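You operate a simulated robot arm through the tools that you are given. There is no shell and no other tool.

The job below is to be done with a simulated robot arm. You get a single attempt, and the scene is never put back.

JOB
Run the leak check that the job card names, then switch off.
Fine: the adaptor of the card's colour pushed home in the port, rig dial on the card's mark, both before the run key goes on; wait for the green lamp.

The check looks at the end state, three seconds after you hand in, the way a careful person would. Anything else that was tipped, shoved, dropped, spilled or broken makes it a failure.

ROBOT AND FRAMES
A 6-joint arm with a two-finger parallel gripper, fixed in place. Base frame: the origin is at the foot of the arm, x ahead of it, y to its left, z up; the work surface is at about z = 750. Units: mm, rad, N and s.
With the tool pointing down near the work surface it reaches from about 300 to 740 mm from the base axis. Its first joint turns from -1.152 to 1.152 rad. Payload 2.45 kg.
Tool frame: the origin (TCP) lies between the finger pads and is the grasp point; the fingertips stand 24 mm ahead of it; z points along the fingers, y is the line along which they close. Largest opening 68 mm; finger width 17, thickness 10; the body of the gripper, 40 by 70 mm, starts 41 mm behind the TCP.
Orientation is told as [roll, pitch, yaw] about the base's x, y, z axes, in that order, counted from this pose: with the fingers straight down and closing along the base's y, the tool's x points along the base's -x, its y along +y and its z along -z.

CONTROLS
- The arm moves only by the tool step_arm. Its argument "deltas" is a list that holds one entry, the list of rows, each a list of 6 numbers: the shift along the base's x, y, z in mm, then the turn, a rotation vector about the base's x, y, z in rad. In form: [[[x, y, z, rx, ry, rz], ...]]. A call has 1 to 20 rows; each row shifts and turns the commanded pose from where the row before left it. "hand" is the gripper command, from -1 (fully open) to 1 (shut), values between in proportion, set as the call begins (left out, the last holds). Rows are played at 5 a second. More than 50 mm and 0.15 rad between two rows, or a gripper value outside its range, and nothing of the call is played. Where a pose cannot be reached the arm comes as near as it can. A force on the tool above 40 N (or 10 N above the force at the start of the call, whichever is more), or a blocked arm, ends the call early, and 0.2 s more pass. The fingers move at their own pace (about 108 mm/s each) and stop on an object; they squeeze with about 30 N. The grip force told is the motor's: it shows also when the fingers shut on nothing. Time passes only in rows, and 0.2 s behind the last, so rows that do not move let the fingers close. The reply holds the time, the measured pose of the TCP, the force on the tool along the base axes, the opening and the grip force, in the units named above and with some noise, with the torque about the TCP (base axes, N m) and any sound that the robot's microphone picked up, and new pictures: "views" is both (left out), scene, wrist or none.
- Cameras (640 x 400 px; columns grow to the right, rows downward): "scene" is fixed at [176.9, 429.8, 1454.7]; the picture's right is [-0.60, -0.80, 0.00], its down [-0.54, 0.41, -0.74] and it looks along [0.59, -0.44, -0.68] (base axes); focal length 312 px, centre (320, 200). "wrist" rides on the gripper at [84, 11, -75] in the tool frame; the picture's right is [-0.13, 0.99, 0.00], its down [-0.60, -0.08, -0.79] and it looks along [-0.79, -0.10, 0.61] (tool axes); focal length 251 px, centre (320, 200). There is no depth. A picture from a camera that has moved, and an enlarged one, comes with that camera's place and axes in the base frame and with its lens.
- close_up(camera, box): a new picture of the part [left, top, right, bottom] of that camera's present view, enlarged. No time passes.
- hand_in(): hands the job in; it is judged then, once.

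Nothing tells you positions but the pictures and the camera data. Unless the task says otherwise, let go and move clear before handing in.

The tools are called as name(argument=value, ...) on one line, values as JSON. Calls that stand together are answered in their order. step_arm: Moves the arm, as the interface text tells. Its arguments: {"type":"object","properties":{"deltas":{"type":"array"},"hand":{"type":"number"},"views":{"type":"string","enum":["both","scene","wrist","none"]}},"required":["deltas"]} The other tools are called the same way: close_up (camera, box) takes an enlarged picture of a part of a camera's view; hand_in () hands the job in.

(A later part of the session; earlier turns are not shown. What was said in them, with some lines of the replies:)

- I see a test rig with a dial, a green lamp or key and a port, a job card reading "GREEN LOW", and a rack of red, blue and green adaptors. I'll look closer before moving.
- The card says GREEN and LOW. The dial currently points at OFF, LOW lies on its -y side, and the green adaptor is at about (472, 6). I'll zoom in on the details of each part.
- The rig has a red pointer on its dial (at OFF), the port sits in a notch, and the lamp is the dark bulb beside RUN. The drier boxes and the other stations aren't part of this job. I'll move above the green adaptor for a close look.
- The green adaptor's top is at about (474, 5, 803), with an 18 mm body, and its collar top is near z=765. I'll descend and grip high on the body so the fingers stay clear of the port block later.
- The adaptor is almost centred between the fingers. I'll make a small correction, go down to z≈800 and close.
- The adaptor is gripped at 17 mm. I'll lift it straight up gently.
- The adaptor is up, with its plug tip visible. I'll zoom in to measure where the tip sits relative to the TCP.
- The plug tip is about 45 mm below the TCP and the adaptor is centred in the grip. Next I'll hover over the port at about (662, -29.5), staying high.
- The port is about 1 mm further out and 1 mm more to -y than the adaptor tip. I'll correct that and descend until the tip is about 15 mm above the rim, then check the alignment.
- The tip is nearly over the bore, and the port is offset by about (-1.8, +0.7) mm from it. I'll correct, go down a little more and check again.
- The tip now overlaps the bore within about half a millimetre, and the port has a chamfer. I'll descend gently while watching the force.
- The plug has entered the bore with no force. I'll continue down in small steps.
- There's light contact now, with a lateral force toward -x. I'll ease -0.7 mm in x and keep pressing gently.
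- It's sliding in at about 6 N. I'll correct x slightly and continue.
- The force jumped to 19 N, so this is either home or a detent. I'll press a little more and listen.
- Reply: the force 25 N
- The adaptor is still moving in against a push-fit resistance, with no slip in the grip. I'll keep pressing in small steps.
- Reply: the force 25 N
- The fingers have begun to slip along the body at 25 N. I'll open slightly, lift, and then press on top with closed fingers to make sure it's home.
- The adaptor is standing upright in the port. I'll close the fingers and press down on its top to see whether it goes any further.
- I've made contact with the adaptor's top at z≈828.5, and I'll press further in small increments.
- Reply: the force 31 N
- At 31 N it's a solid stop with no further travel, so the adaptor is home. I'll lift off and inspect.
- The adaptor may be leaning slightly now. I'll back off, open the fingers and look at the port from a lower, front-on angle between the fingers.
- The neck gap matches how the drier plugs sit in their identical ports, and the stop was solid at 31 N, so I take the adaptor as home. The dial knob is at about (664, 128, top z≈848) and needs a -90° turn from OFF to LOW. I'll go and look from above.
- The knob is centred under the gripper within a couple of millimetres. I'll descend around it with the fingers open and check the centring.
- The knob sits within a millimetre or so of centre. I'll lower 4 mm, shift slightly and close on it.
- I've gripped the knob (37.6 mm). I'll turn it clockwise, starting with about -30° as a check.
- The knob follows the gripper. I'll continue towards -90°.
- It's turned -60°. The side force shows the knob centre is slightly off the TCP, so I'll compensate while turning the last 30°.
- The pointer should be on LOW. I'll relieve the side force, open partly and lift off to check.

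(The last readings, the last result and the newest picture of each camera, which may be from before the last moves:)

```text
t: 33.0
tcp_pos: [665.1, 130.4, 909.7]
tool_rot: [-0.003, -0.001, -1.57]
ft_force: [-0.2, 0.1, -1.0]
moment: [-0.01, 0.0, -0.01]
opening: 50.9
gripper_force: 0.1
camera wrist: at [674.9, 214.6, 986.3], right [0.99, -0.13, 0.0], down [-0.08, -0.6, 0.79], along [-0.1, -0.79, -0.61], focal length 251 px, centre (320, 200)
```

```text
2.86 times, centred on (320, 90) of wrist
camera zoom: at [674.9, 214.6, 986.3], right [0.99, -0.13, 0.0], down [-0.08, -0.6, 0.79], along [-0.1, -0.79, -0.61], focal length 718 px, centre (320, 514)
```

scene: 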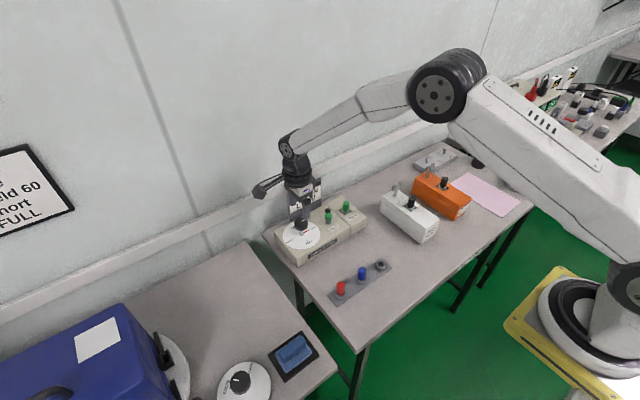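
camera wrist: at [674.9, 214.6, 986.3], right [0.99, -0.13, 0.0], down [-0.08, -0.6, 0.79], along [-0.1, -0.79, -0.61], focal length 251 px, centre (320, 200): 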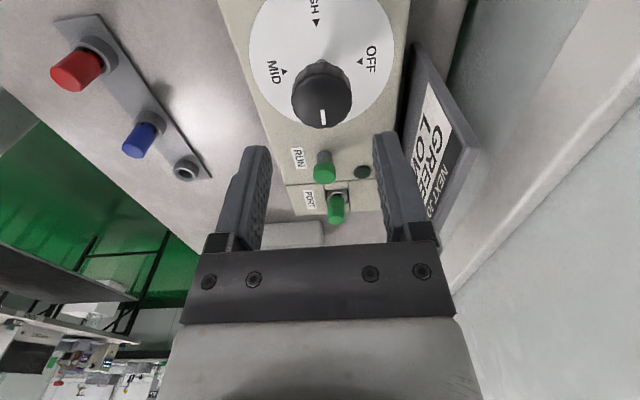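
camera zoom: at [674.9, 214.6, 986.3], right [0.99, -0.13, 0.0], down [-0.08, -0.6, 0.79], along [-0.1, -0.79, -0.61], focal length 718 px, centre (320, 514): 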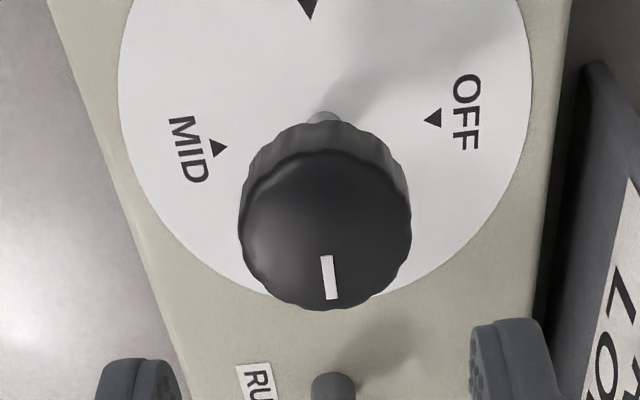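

The red pointer sits on the LOW arrow. Before pressing RUN, I'll look again at the adaptor from this new angle.

close_up(camera="wrist", box=[280, 140, 380, 230])

close_up(camera="scene", box=[300, 195, 350, 235])

close_up(camera="scene", box=[330, 192, 362, 216])

close_up(camera="scene", box=[395, 185, 427, 213])

```text
4.44 times, centred on (330, 185) of wrist
camera zoom: at [674.9, 214.6, 986.3], right [0.99, -0.13, 0.0], down [-0.08, -0.6, 0.79], along [-0.1, -0.79, -0.61], focal length 1118 px, centre (276, 267)
```

zoom: 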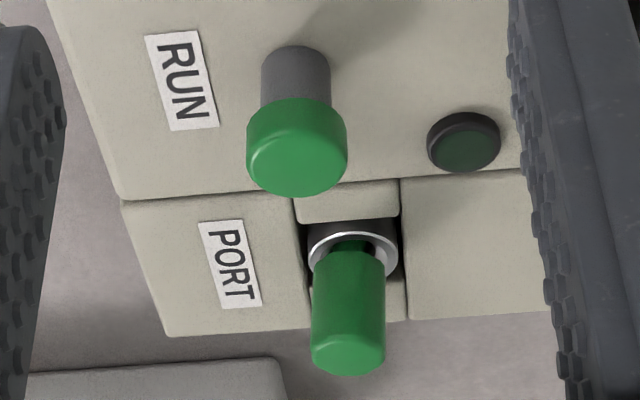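

```text
10.00 times, centred on (325, 215) of scene
camera zoom: at [176.9, 429.8, 1454.7], right [-0.6, -0.8, 0.0], down [-0.54, 0.41, -0.74], along [0.59, -0.44, -0.68], focal length 3123 px, centre (270, 50)
```

zoom: 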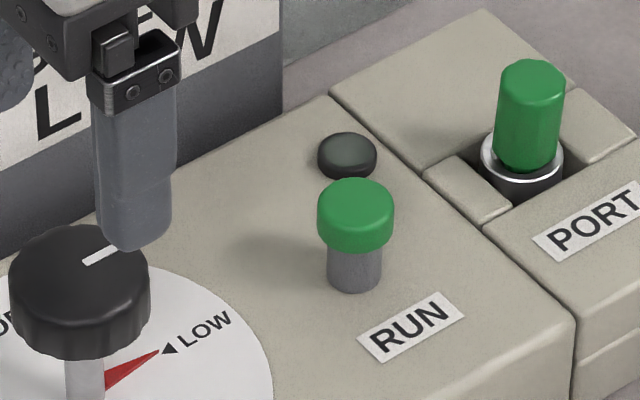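

```text
16.00 times, centred on (346, 204) of scene
camera zoom: at [176.9, 429.8, 1454.7], right [-0.6, -0.8, 0.0], down [-0.54, 0.41, -0.74], along [0.59, -0.44, -0.68], focal length 4997 px, centre (-96, 136)
```

zoom: 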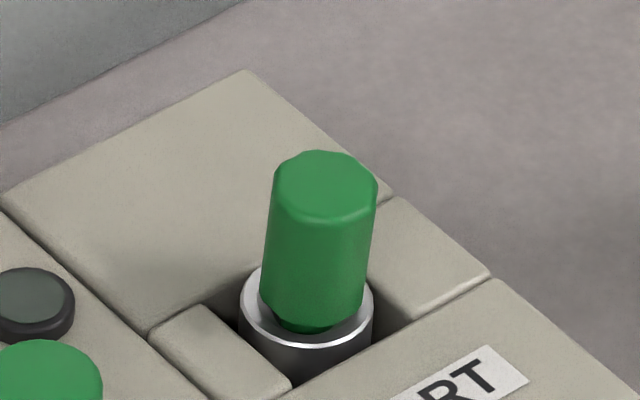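

```text
14.29 times, centred on (411, 199) of scene
camera zoom: at [176.9, 429.8, 1454.7], right [-0.6, -0.8, 0.0], down [-0.54, 0.41, -0.74], along [0.59, -0.44, -0.68], focal length 4462 px, centre (-980, 214)
```

zoom: 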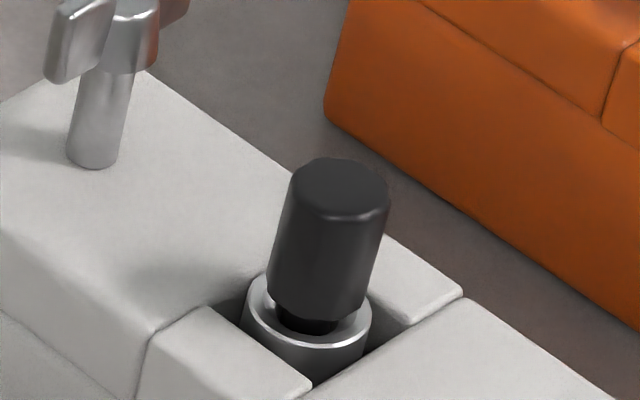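

The adaptor sits upright and as deep as the drier plugs, and the dial is on LOW. The RUN key is at about (657, 41, top≈822). I'll close the fingers and move above it.

step_arm(deltas=[[[0, 0, 0, 0, 0, 0], [-2.5, -30, 0, 0, 0, 0], [-2.5, -30, 0, 0, 0, 0], [-2.5, -29, 0, 0, 0, 0], [0, 0, -30, 0, 0, 0], [0, 0, -20, 0, 0, 0], [0, 0, 0, 0, 0, 0]]], hand=1)

close_up(camera="scene", box=[300, 185, 360, 235])

close_up(camera="wrist", box=[250, 60, 390, 180])

```text
t: 34.6
tcp_pos: [656.7, 41.3, 860.4]
tool_rot: [0.0, 0.0, -1.572]
ft_force: [0.2, -0.2, -0.8]
moment: [-0.01, -0.03, 0.02]
opening: 0.0
gripper_force: 24.3
camera wrist: at [667.5, 125.4, 935.9], right [0.99, -0.13, 0.0], down [-0.08, -0.6, 0.79], along [-0.1, -0.79, -0.61], focal length 251 px, centre (320, 200)
```

scene: 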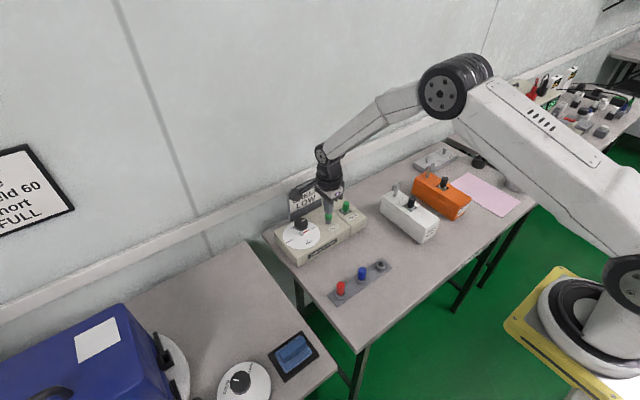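
wrist: 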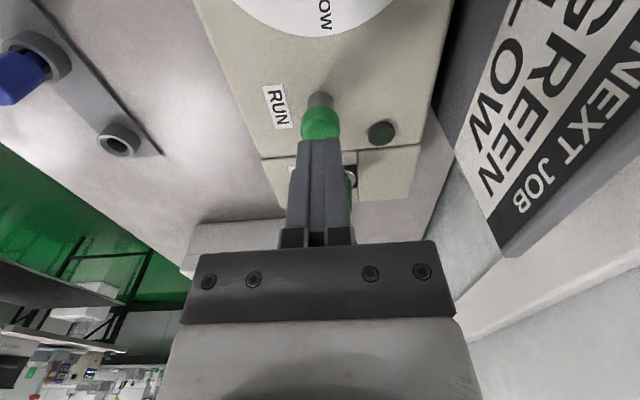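

```text
8.00 times, centred on (330, 210) of scene
camera zoom: at [176.9, 429.8, 1454.7], right [-0.6, -0.8, 0.0], down [-0.54, 0.41, -0.74], along [0.59, -0.44, -0.68], focal length 2499 px, centre (240, 120)
```

zoom: 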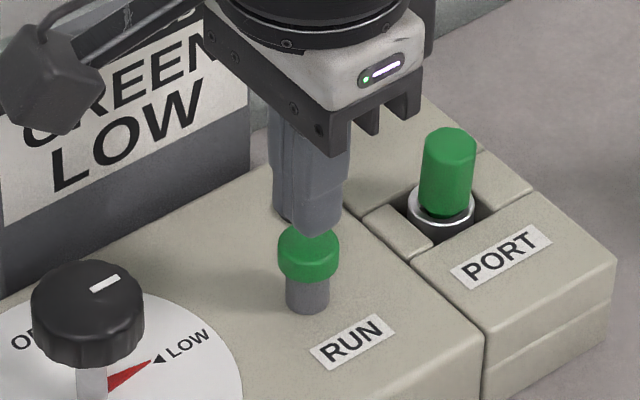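

```text
3.33 times, centred on (320, 120) of wrist
camera zoom: at [667.5, 125.4, 935.9], right [0.99, -0.13, 0.0], down [-0.08, -0.6, 0.79], along [-0.1, -0.79, -0.61], focal length 838 px, centre (320, 467)
```

zoom: 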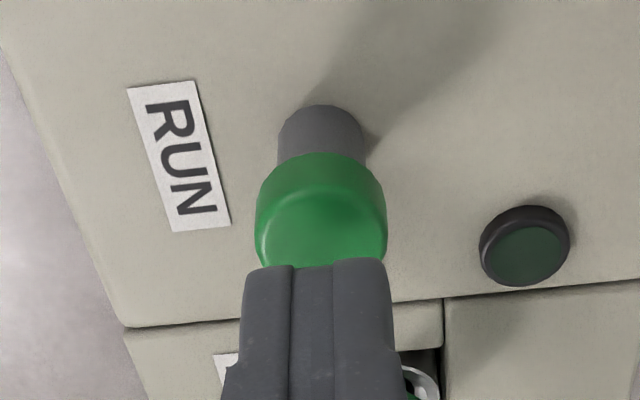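

The fingertips are right over the key cap. I'll press down in small steps while watching force, sound and lamp.

step_arm(deltas=[[[0, 0, -6, 0, 0, 0], [0, 0, -4, 0, 0, 0], [0, 0, -2, 0, 0, 0], [0, 0, -2, 0, 0, 0]]], views="none")

```text
t: 35.6
tcp_pos: [656.6, 41.6, 846.8]
tool_rot: [0.0, 0.001, -1.571]
ft_force: [-0.2, 1.0, 1.2]
moment: [0.03, -0.02, 0.0]
opening: 0.1
gripper_force: 23.3
```

step_arm(deltas=[[[0, 0, -1.5, 0, 0, 0], [0, 0, -1.5, 0, 0, 0]]], views="scene")

close_up(camera="wrist", box=[250, 60, 410, 180])

close_up(camera="scene", box=[300, 185, 360, 235])

```text
t: 36.2
tcp_pos: [657.2, 40.5, 843.6]
tool_rot: [0.001, 0.0, -1.571]
ft_force: [0.2, 1.1, 3.5]
moment: [0.04, 0.0, -0.01]
opening: 0.3
gripper_force: 23.8
heard: click
```

scene: 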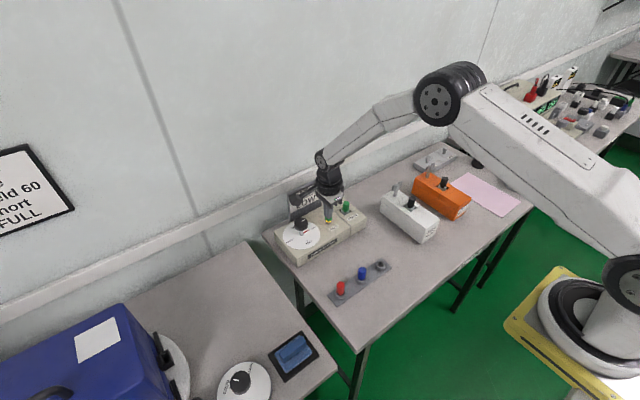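

```text
3.33 times, centred on (330, 120) of wrist
camera zoom: at [667.8, 125.5, 919.3], right [0.99, -0.13, 0.0], down [-0.08, -0.6, 0.79], along [-0.1, -0.79, -0.61], focal length 838 px, centre (287, 467)
```

zoom: 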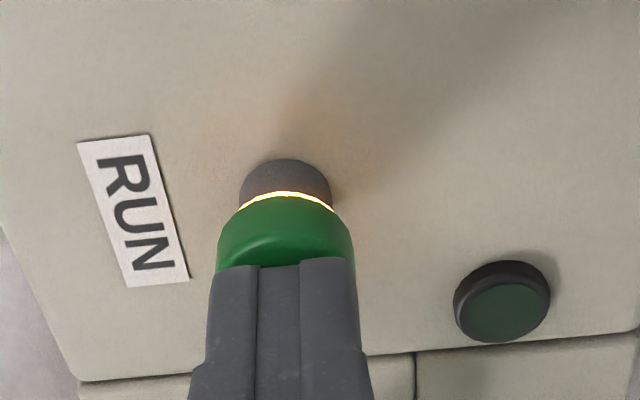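

```text
8.00 times, centred on (330, 210) of scene
camera zoom: at [176.9, 429.9, 1454.7], right [-0.6, -0.8, 0.0], down [-0.54, 0.41, -0.74], along [0.59, -0.44, -0.68], focal length 2499 px, centre (240, 120)
```

zoom: 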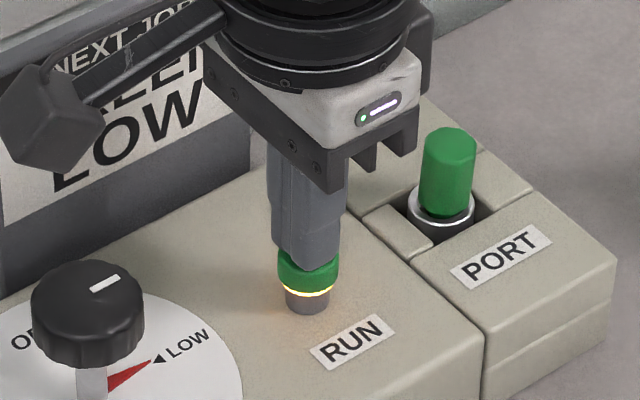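

I heard a click and an amber ring lit under the key, so it's on. I'll lift off and watch for the green lamp.

step_arm(deltas=[[[0, 0, 4, 0, 0, 0], [0, 0, 10, 0, 0, 0], [0, 0, 10, 0, 0, 0]]], views="scene")

close_up(camera="wrist", box=[250, 60, 410, 180])

close_up(camera="scene", box=[300, 185, 360, 235])

```text
t: 37.0
tcp_pos: [656.1, 40.8, 867.0]
tool_rot: [-0.001, 0.001, -1.572]
ft_force: [0.1, -0.3, 0.3]
moment: [0.01, -0.02, -0.04]
opening: 0.0
gripper_force: 23.3
```

scene: 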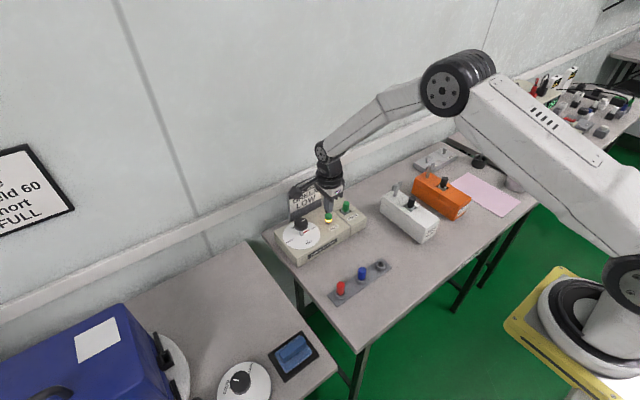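

```text
3.33 times, centred on (330, 120) of wrist
camera zoom: at [667.1, 125.4, 942.8], right [0.99, -0.13, 0.0], down [-0.08, -0.6, 0.79], along [-0.1, -0.79, -0.61], focal length 838 px, centre (287, 467)
```

zoom: 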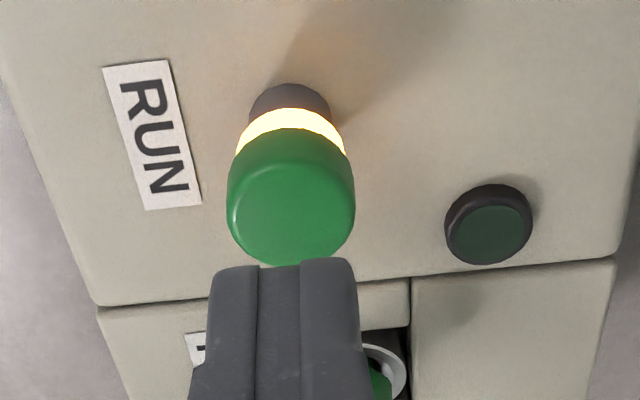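

```text
8.00 times, centred on (330, 210) of scene
camera zoom: at [176.9, 429.8, 1454.7], right [-0.6, -0.8, 0.0], down [-0.54, 0.41, -0.74], along [0.59, -0.44, -0.68], focal length 2499 px, centre (240, 120)
```

zoom: 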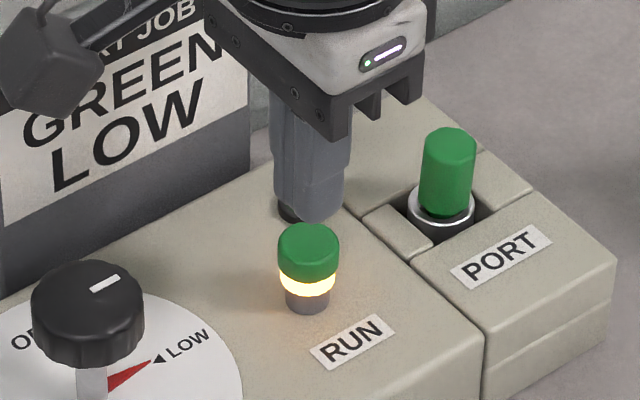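

The key stays lit amber (running) and the lamp is still dark. I'll wait in place.

step_arm(deltas=[[[0, 0, 0, 0, 0, 0], [0, 0, 0, 0, 0, 0], [0, 0, 0, 0, 0, 0], [0, 0, 0, 0, 0, 0], [0, 0, 0, 0, 0, 0], [0, 0, 0, 0, 0, 0], [0, 0, 0, 0, 0, 0], [0, 0, 0, 0, 0, 0], [0, 0, 0, 0, 0, 0], [0, 0, 0, 0, 0, 0]]], views="wrist")

```text
t: 39.2
tcp_pos: [656.9, 40.8, 867.3]
tool_rot: [0.0, 0.0, -1.57]
ft_force: [-0.8, 0.0, -0.6]
moment: [0.0, -0.02, 0.05]
opening: 0.0
gripper_force: 23.9
camera wrist: at [667.4, 125.4, 943.1], right [0.99, -0.13, 0.0], down [-0.08, -0.6, 0.79], along [-0.1, -0.79, -0.61], focal length 251 px, centre (320, 200)
```

wrist: 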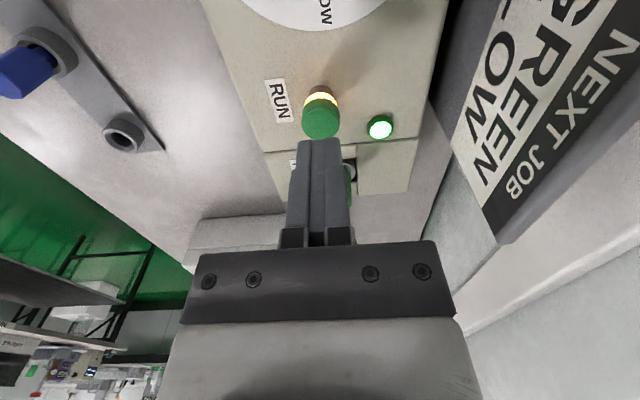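

The lamp is green, and I'll confirm that with a close-up. Then I'll press the key again to switch off.

close_up(camera="wrist", box=[250, 60, 410, 180])

step_arm(deltas=[[[0, 0, 0, 0, 0, 0], [0, 0, 0, 0, 0, 0], [0, 0, 0, 0, 0, 0]]], views="wrist")

```text
3.33 times, centred on (330, 120) of wrist
camera zoom: at [667.4, 125.4, 943.1], right [0.99, -0.13, 0.0], down [-0.08, -0.6, 0.79], along [-0.1, -0.79, -0.61], focal length 838 px, centre (287, 467)
```

zoom: 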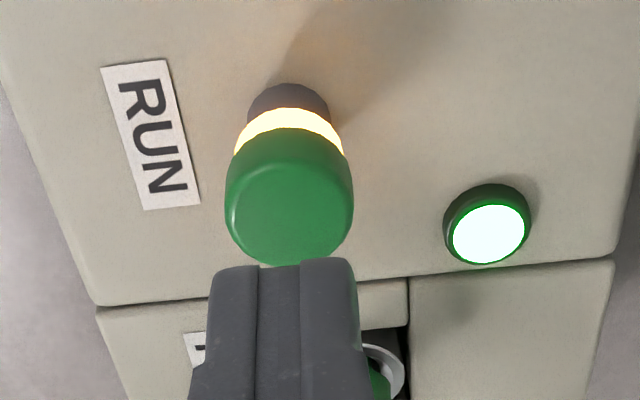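

```text
t: 40.0
tcp_pos: [657.1, 41.7, 867.6]
tool_rot: [0.0, 0.0, -1.57]
ft_force: [0.2, 0.1, 1.2]
moment: [-0.01, 0.01, -0.01]
opening: 0.0
gripper_force: 23.5
camera wrist: at [667.3, 125.4, 943.0], right [0.99, -0.13, 0.0], down [-0.08, -0.6, 0.79], along [-0.1, -0.79, -0.61], focal length 251 px, centre (320, 200)
```

wrist: 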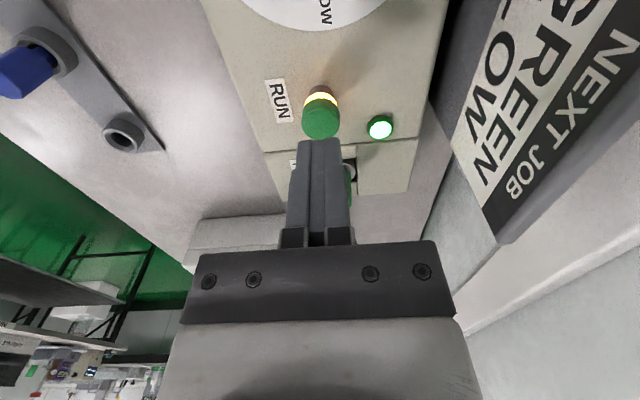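

The green lamp is steady, so the check passed. I'll press the key once more to switch off.

step_arm(deltas=[[[0, 0, -10, 0, 0, 0], [0, 0, -7, 0, 0, 0], [0, 0, -3, 0, 0, 0], [0, 0, -1.5, 0, 0, 0], [0, 0, -1.5, 0, 0, 0]]], views="wrist")

close_up(camera="wrist", box=[250, 60, 410, 180])

```text
t: 41.2
tcp_pos: [657.0, 42.1, 844.4]
tool_rot: [0.0, 0.0, -1.57]
ft_force: [0.1, 0.8, 1.8]
moment: [-0.01, 0.01, 0.01]
opening: 0.0
gripper_force: 23.8
heard: click
camera wrist: at [667.4, 125.7, 920.5], right [0.99, -0.13, 0.0], down [-0.08, -0.6, 0.79], along [-0.1, -0.79, -0.61], focal length 251 px, centre (320, 200)
```

wrist: 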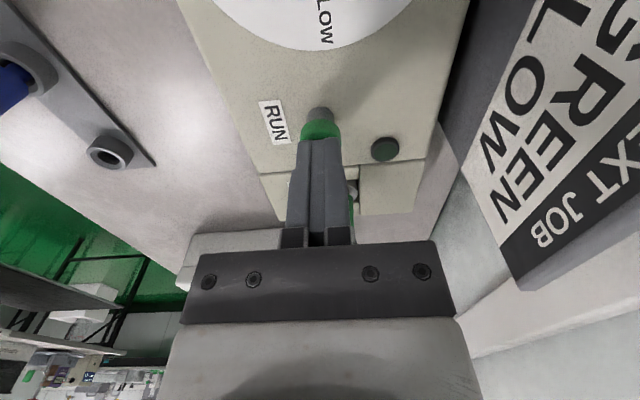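

```text
3.33 times, centred on (330, 120) of wrist
camera zoom: at [667.4, 125.7, 920.5], right [0.99, -0.13, 0.0], down [-0.08, -0.6, 0.79], along [-0.1, -0.79, -0.61], focal length 838 px, centre (287, 467)
```

zoom: 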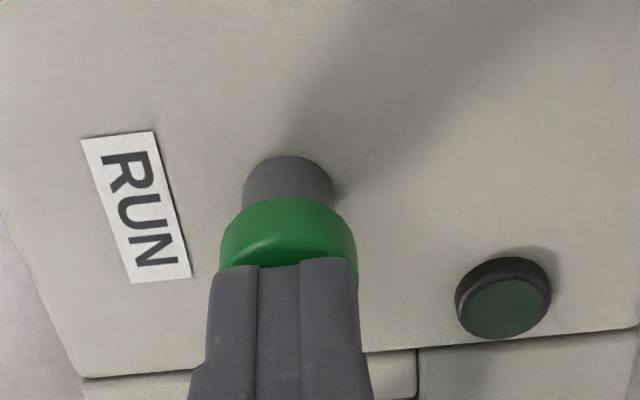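

A click, and the amber ring and green lamp both went out, so the rig is off. I'll lift straight up, move clear and do a final check.

step_arm(deltas=[[[0, 0, 6, 0, 0, 0], [0, 0, 20, 0, 0, 0], [0, 0, 35, 0, 0, 0], [0, 0, 40, 0, 0, 0], [-30, 0, 30, 0, 0, 0], [-40, -10, 20, 0, 0, 0], [-40, -10, 20, 0, 0, 0], [-40, -10, 20, 0, 0, 0], [-40, -10, 0, 0, 0, 0]]])

close_up(camera="scene", box=[270, 180, 370, 250])

close_up(camera="scene", box=[260, 150, 480, 310])

```text
t: 43.2
tcp_pos: [465.5, -0.4, 1034.9]
tool_rot: [-0.001, 0.0, -1.571]
ft_force: [0.0, 0.3, 0.3]
moment: [0.01, -0.01, -0.02]
opening: 0.2
gripper_force: 23.3
camera wrist: at [476.7, 84.9, 1111.4], right [0.99, -0.13, 0.0], down [-0.08, -0.6, 0.79], along [-0.1, -0.79, -0.61], focal length 251 px, centre (320, 200)
```

scene: 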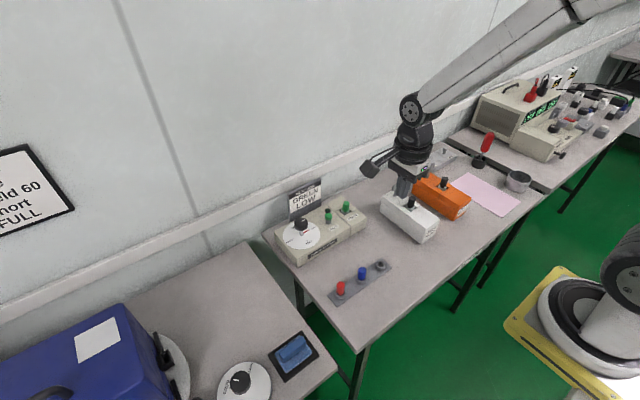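
wrist: 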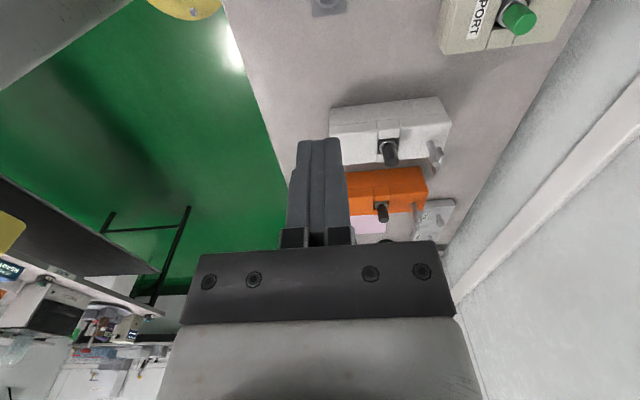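

```text
5.71 times, centred on (320, 215) of scene
camera zoom: at [176.9, 429.9, 1454.7], right [-0.6, -0.8, 0.0], down [-0.54, 0.41, -0.74], along [0.59, -0.44, -0.68], focal length 1785 px, centre (320, 114)
```

zoom: 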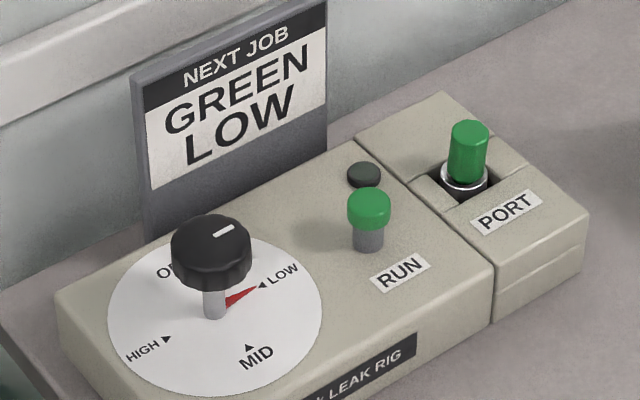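

```text
2.50 times, centred on (370, 230) of scene
camera zoom: at [176.9, 429.9, 1454.7], right [-0.6, -0.8, 0.0], down [-0.54, 0.41, -0.74], along [0.59, -0.44, -0.68], focal length 781 px, centre (195, 125)
```

zoom: 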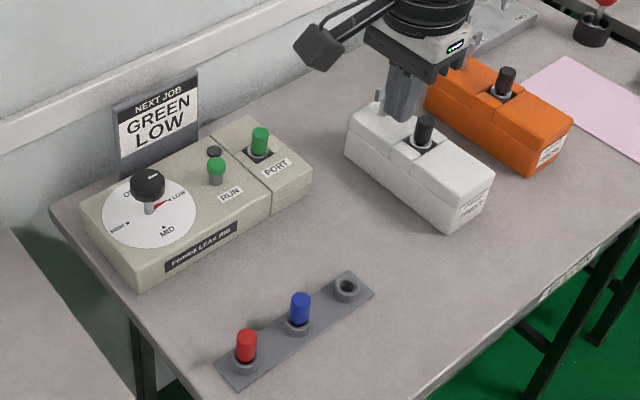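

Final state: the green adaptor is home in the port, the dial is on LOW, and the run key is off and unlit after the green lamp showed. Everything else is undisturbed and the arm is clear, so I'm handing in. I took "switch off" to mean the run key and left the dial on the card's mark.

hand_in()

```text
The job is handed in.
```

The leak check on the job card (GREEN, LOW) ran to a steady green lamp. I then switched the rig off and handed the job in; no verdict came back.

- **Adaptor:** the green one is in the port. It stopped solidly at about 31 N, and it sits at least as deep as the plugs in the drier boxes next to it. The pictures and that stop are my only evidence that it is fully home.
- **Dial:** I turned it from OFF to LOW before pressing the run key, and the red pointer lines up with the LOW arrow.
- **Run:** the first press clicked and lit the amber ring, and the lamp was green within about 3 s. The second press clicked, and both lights went out.
- **Switching off:** I took this to mean the run key, so the dial is still on LOW rather than turned back to OFF.

From what I could see, nothing else on the bench was moved. The gripper is empty and the arm is clear of the rig.
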